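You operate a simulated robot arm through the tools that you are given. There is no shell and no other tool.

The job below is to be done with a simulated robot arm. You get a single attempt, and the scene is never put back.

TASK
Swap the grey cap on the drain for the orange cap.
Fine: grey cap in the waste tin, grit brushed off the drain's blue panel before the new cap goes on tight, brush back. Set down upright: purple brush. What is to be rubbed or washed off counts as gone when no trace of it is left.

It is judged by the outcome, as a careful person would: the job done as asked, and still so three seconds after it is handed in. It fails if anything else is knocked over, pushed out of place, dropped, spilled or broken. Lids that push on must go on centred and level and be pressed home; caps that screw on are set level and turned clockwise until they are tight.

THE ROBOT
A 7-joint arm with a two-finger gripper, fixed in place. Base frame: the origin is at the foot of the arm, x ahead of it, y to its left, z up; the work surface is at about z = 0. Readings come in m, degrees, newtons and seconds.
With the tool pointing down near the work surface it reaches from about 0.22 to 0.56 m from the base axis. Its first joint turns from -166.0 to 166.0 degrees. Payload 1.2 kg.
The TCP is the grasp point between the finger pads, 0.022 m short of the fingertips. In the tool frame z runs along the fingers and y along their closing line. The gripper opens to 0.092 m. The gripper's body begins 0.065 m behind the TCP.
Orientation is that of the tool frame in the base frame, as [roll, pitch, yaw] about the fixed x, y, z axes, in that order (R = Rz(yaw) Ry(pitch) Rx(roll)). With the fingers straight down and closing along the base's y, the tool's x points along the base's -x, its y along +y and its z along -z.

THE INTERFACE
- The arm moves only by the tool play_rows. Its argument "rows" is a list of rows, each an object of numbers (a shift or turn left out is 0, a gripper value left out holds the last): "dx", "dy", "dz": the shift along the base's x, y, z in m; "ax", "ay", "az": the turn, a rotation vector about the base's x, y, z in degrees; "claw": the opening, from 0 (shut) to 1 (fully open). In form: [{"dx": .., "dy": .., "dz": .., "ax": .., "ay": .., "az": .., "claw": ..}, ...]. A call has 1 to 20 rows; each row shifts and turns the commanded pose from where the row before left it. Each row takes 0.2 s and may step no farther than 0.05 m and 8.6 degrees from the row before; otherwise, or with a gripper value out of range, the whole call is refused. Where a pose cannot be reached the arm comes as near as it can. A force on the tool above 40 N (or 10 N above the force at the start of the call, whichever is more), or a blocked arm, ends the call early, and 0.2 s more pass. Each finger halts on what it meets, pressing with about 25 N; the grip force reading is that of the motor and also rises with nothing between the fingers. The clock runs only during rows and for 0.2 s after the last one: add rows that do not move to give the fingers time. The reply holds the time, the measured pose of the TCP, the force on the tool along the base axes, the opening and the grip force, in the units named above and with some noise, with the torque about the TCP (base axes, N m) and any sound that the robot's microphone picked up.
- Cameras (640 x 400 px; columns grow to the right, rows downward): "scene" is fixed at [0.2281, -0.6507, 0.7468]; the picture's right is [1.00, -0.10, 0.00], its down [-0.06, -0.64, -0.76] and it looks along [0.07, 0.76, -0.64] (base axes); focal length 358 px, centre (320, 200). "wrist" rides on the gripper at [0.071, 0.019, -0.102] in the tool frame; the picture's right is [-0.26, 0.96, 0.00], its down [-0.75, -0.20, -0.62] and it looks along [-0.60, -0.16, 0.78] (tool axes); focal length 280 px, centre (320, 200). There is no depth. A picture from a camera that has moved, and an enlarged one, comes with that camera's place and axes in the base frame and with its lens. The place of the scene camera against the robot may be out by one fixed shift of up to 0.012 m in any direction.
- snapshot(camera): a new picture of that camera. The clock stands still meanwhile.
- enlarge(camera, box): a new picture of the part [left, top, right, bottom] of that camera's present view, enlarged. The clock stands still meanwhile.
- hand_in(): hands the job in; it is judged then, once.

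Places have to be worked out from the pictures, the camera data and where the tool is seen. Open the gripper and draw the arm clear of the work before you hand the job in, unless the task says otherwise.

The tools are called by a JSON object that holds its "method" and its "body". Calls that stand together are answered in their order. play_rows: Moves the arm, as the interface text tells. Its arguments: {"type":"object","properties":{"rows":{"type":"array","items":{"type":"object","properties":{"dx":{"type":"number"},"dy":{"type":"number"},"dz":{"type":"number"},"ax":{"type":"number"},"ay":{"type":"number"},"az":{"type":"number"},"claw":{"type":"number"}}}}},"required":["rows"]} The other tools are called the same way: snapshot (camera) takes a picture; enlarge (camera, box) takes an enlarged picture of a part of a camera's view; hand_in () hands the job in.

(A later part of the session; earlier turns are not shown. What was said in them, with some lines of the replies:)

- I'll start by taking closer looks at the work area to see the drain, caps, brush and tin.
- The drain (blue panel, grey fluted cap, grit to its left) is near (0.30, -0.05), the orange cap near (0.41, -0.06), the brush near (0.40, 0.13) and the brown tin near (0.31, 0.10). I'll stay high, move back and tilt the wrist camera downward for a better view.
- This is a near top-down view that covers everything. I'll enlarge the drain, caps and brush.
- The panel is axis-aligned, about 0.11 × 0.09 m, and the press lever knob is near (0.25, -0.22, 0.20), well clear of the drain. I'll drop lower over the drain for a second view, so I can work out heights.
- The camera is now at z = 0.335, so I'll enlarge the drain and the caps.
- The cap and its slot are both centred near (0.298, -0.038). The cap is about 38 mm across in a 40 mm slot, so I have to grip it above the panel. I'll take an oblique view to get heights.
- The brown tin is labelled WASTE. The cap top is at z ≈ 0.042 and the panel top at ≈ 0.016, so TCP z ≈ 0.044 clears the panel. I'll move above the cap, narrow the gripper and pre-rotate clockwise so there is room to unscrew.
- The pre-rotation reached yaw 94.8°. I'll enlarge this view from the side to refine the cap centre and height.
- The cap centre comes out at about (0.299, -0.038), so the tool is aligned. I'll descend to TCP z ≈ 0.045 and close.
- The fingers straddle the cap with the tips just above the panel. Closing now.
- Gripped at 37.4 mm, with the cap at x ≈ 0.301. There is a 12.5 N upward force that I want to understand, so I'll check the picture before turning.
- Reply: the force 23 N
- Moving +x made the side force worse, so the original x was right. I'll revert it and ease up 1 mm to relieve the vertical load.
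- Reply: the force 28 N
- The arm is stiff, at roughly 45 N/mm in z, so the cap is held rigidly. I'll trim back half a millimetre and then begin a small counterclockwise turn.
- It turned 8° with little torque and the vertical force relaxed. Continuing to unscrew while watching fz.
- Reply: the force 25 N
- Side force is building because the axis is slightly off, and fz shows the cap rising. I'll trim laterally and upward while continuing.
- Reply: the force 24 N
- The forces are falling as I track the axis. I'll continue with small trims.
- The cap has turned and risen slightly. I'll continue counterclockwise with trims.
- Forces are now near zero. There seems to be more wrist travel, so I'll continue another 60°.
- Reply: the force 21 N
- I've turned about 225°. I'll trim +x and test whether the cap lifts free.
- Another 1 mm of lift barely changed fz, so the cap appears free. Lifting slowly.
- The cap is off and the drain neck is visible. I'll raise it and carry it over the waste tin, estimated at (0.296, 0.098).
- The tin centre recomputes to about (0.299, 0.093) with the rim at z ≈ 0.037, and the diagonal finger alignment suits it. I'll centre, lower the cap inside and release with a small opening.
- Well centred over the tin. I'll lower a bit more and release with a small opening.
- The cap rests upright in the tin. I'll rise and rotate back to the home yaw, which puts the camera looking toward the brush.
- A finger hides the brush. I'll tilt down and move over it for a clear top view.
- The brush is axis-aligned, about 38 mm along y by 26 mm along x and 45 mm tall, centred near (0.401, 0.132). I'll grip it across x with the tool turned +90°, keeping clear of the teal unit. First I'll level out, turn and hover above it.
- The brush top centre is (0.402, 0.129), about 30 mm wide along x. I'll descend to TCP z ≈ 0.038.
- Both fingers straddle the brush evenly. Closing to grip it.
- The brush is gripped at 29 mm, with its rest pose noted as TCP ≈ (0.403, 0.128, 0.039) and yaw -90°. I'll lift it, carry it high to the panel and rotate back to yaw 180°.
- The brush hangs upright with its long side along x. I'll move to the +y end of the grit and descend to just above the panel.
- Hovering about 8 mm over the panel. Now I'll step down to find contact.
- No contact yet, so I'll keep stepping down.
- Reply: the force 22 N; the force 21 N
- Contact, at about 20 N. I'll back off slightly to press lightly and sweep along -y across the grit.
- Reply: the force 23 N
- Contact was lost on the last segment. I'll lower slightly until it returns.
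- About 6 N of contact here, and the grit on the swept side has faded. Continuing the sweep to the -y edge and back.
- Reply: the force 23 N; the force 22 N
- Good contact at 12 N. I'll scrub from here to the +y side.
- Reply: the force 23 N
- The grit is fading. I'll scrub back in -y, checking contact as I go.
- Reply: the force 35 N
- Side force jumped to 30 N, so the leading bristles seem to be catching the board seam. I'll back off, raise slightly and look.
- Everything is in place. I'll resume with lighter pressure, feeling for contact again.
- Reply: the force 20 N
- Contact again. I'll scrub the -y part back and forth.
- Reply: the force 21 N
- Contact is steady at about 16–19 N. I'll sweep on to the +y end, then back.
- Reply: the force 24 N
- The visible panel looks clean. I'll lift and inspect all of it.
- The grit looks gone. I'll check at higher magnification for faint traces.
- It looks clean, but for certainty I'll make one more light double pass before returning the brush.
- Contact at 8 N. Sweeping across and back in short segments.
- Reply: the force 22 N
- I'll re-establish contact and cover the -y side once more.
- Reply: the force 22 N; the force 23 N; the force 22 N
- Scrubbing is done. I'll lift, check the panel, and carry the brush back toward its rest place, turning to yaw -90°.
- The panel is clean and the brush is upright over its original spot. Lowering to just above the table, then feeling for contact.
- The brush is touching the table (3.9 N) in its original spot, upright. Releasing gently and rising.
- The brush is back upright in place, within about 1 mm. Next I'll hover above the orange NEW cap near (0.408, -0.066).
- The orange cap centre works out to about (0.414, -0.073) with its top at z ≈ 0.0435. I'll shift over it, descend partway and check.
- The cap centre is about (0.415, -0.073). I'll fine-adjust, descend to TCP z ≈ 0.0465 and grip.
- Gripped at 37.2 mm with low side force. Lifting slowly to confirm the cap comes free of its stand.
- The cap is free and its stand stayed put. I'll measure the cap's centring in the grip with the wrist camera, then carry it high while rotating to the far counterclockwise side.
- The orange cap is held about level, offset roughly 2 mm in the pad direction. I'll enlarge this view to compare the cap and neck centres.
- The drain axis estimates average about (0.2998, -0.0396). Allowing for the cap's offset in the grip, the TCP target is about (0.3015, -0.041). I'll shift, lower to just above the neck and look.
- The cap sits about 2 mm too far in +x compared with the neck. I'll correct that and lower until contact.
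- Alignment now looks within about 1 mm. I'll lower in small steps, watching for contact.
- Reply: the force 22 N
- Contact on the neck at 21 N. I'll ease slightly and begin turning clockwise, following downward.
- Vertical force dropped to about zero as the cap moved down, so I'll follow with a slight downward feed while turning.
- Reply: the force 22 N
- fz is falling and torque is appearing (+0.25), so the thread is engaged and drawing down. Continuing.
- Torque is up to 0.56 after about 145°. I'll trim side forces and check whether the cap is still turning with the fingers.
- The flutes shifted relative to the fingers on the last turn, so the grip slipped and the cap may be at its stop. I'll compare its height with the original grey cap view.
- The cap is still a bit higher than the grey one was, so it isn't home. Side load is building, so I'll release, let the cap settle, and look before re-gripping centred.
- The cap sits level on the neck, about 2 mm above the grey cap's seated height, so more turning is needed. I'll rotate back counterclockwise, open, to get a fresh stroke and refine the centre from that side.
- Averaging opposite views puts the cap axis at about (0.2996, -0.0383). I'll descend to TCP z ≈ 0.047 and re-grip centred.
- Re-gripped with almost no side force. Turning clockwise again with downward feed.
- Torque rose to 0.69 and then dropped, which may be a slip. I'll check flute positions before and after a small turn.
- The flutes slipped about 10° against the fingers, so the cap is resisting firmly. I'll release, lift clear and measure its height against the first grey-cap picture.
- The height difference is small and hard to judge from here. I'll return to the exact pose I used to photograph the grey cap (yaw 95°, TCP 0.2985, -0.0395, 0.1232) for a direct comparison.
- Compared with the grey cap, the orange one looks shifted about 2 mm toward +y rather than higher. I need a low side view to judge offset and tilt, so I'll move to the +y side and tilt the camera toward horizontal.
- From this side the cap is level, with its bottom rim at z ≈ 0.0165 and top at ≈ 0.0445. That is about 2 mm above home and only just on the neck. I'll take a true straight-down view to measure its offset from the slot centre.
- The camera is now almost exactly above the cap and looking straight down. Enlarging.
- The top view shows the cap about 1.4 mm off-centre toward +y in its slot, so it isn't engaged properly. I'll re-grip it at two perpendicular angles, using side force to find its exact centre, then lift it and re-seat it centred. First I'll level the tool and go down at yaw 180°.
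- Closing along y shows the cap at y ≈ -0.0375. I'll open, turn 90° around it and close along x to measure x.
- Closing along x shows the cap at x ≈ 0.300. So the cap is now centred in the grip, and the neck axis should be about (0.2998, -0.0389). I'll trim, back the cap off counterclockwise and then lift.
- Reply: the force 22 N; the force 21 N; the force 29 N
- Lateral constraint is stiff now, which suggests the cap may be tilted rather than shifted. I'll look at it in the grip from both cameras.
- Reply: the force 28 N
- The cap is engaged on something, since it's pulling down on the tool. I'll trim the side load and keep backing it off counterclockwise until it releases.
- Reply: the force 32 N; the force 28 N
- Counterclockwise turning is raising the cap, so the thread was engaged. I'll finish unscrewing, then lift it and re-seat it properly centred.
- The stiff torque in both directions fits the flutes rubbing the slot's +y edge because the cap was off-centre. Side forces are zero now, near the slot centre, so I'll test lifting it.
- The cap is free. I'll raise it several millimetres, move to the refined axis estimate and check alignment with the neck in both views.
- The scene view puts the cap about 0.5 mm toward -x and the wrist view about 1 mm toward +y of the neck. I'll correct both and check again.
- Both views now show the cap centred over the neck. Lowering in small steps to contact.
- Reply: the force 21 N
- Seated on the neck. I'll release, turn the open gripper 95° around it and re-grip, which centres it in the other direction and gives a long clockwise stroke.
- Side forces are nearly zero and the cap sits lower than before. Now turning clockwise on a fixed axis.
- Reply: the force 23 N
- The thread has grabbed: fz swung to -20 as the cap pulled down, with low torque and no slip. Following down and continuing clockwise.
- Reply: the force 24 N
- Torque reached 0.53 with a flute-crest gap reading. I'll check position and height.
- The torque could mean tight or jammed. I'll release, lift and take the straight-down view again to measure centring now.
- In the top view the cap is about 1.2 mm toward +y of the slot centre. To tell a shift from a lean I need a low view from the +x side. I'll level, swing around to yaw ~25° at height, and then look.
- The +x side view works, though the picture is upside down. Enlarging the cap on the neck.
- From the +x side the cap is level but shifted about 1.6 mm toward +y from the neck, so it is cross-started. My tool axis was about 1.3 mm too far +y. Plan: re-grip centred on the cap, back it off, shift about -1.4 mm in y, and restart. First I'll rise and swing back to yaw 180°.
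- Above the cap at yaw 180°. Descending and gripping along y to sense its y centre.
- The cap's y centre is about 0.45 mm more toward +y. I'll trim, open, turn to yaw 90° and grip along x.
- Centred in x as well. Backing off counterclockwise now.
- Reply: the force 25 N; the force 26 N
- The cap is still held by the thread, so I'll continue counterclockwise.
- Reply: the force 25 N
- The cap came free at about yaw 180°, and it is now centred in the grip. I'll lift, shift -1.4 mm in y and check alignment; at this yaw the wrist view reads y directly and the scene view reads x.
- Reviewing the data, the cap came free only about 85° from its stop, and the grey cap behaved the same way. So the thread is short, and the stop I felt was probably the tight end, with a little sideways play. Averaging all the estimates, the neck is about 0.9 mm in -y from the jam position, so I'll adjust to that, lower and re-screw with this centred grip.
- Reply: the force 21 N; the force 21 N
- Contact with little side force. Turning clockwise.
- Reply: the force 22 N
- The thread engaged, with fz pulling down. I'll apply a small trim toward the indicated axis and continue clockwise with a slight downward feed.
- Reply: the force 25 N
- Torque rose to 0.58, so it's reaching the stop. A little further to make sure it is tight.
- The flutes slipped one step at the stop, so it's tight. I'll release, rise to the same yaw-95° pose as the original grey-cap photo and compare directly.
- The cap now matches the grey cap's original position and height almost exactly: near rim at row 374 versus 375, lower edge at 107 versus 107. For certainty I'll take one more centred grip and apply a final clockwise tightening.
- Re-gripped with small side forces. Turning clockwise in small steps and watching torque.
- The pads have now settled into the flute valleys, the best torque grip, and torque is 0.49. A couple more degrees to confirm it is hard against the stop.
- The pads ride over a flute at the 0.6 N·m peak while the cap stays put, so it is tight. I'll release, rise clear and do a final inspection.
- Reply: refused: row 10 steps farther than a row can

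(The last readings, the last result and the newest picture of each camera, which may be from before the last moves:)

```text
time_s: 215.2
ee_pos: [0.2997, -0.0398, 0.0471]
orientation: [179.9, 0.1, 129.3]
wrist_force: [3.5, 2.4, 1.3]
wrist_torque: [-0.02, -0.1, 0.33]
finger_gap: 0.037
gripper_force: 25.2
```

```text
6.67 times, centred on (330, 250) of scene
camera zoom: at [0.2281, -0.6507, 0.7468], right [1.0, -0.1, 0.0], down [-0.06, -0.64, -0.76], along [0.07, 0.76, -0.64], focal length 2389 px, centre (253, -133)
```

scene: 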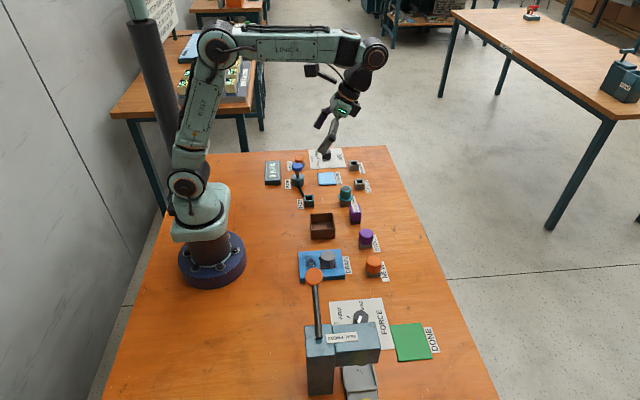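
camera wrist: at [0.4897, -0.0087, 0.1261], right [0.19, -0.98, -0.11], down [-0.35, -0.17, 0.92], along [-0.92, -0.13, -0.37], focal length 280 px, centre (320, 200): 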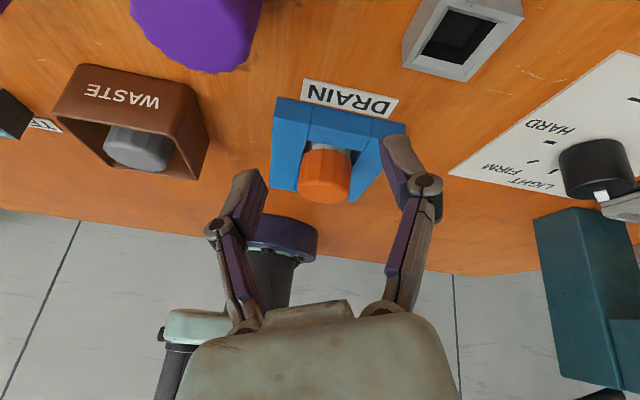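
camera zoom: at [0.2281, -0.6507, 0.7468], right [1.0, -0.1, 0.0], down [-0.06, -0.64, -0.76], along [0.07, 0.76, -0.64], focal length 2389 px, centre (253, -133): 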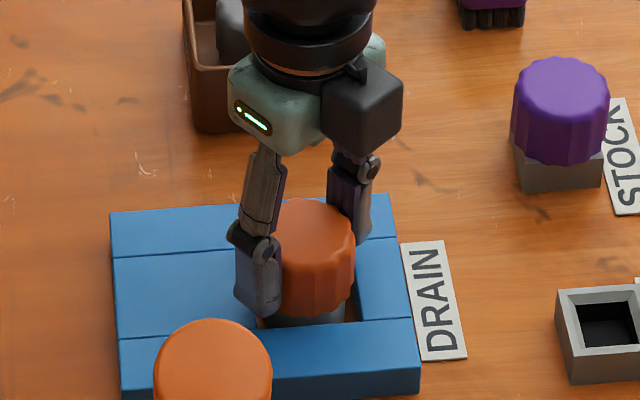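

One row exceeded the turn limit and nothing moved. Repeating with legal steps.

{"method": "play_rows", "body": {"rows": [{"claw": 0.5}, {"claw": 0.64}, {}, {"dz": 0.02}, {"dz": 0.03}, {"dz": 0.03}, {"az": -8.5}, {"az": -8.5}, {"az": -8.5}, {"az": -8.5, "dx": -0.001, "dy": 0.0006}, {}]}}

{"method": "enlarge", "body": {"camera": "wrist", "box": [240, 50, 400, 150]}}

{"method": "enlarge", "body": {"camera": "scene", "box": [290, 220, 370, 280]}}

```text
time_s: 217.6
ee_pos: [0.2993, -0.0396, 0.1258]
orientation: [-180.0, 0.2, 95.4]
wrist_force: [0.2, 0.4, 0.2]
wrist_torque: [-0.02, 0.04, -0.02]
finger_gap: 0.0589
gripper_force: 0.2
```

```text
4.00 times, centred on (320, 100) of wrist
camera zoom: at [0.311, 0.0341, 0.2266], right [0.98, -0.17, 0.0], down [-0.13, -0.77, 0.63], along [-0.11, -0.62, -0.78], focal length 1122 px, centre (320, 600)
```

zoom: 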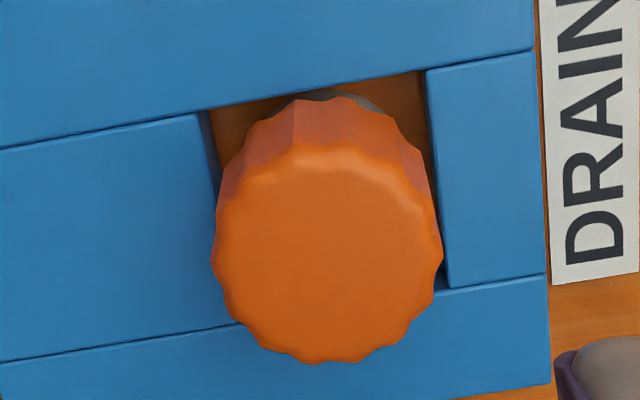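

```text
6.67 times, centred on (330, 250) of scene
camera zoom: at [0.2281, -0.6507, 0.7468], right [1.0, -0.1, 0.0], down [-0.06, -0.64, -0.76], along [0.07, 0.76, -0.64], focal length 2389 px, centre (253, -133)
```

zoom: 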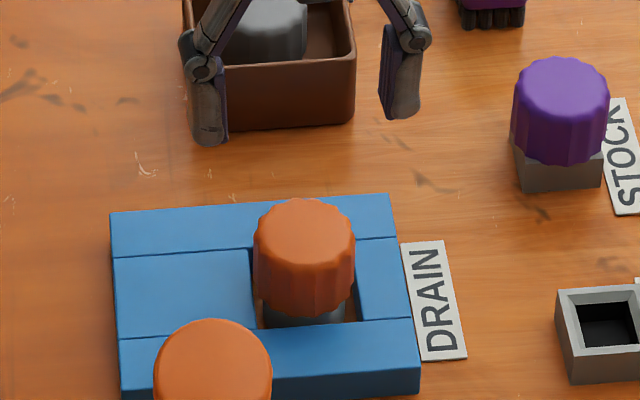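

The cap's flute pattern has not moved since before the final torque, so it is against its stop and matches the grey cap's seated position. I'll open the gripper, draw the arm up and away, and check the whole scene.

{"method": "play_rows", "body": {"rows": [{"dz": 0.04, "claw": 1.0}, {"dz": 0.04, "az": 8.5}, {"dz": 0.04, "az": 8.5}, {"dz": 0.04, "az": 8.5}, {"dz": 0.04, "dx": 0.03, "az": 8.5}, {"dx": 0.03, "dy": 0.02, "az": 8.5}, {"dx": 0.03, "dy": 0.03, "az": 8.5}, {"az": 8.5}, {"az": 8.5}, {"az": 8.5}, {"az": 8}, {}]}}

{"method": "snapshot", "body": {"camera": "scene"}}

{"method": "snapshot", "body": {"camera": "wrist"}}

{"method": "enlarge", "body": {"camera": "scene", "box": [270, 170, 410, 290]}}

{"method": "enlarge", "body": {"camera": "scene", "box": [295, 240, 365, 285]}}

```text
time_s: 220.2
ee_pos: [0.388, 0.0099, 0.3263]
orientation: [180.0, 0.1, -180.0]
wrist_force: [-0.3, 0.3, 0.8]
wrist_torque: [-0.02, -0.02, 0.01]
finger_gap: 0.0921
gripper_force: 0.1
```

```text
taken
```

scene: 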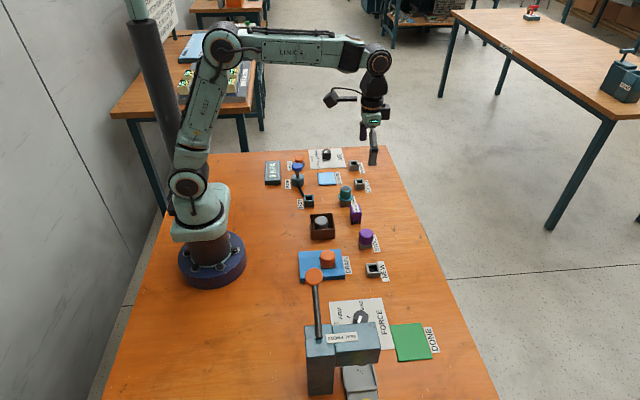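

```text
taken
camera wrist: at [0.3177, 0.0298, 0.4266], right [0.26, 0.97, 0.0], down [0.75, -0.2, 0.63], along [0.6, -0.16, -0.78], focal length 280 px, centre (320, 200)
```

wrist: 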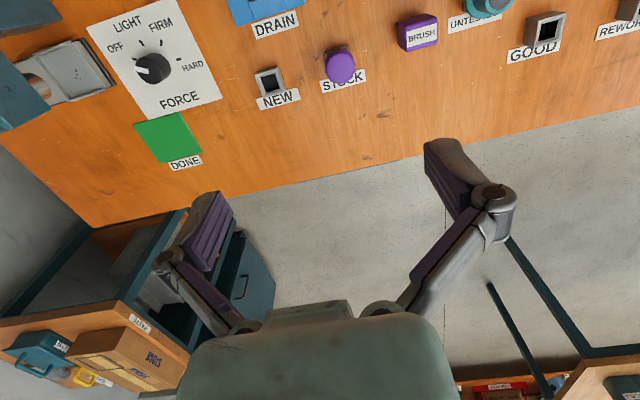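

```text
3.33 times, centred on (340, 230) of scene
camera zoom: at [0.2281, -0.6507, 0.7468], right [1.0, -0.1, 0.0], down [-0.06, -0.64, -0.76], along [0.07, 0.76, -0.64], focal length 1195 px, centre (253, 100)
```

zoom: 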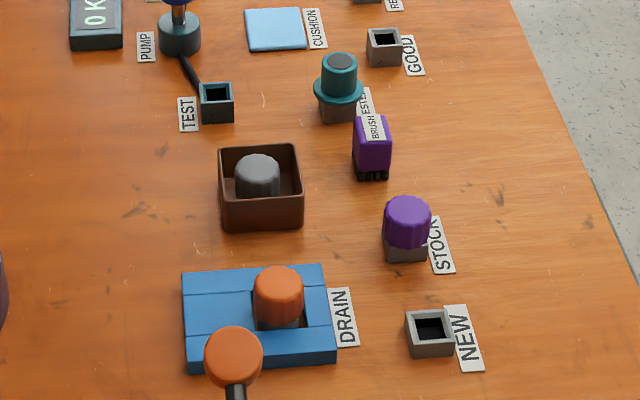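

```text
8.89 times, centred on (330, 262) of scene
camera zoom: at [0.2281, -0.6507, 0.7468], right [1.0, -0.1, 0.0], down [-0.06, -0.64, -0.76], along [0.07, 0.76, -0.64], focal length 3186 px, centre (231, -356)
```

zoom: 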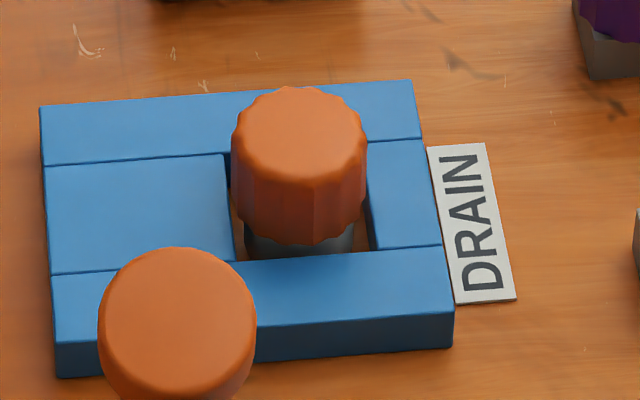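

The final pictures show the grey cap in the waste tin, the blue panel clean, the orange cap level and tight on the drain, and the brush upright in its place. Nothing else has moved and the arm is clear with the gripper open, so I'm handing in.

{"method": "hand_in", "body": {}}

```text
The job is handed in.
```

The orange cap is on the drain in place of the grey one, and I've handed the job in. I don't have the verdict.

- **Grey cap:** unscrewed and set upright in the waste tin.
- **Grit:** brushed off the blue panel, with no trace left in close-up views.
- **Brush:** set back upright, within about 1 mm of where it was.
- **Orange cap:** turned clockwise until it stopped. At about 0.6 N·m, the most the gripper could apply, the cap stayed put and the fingers slipped on it.

The orange cap took several tries. The first two times it went on more than a millimetre off-centre, so I backed it off and started again. It now looks level and sits within about 1 mm of where the grey cap was.

In the final pictures nothing else had moved, and the arm was clear with the gripper open.
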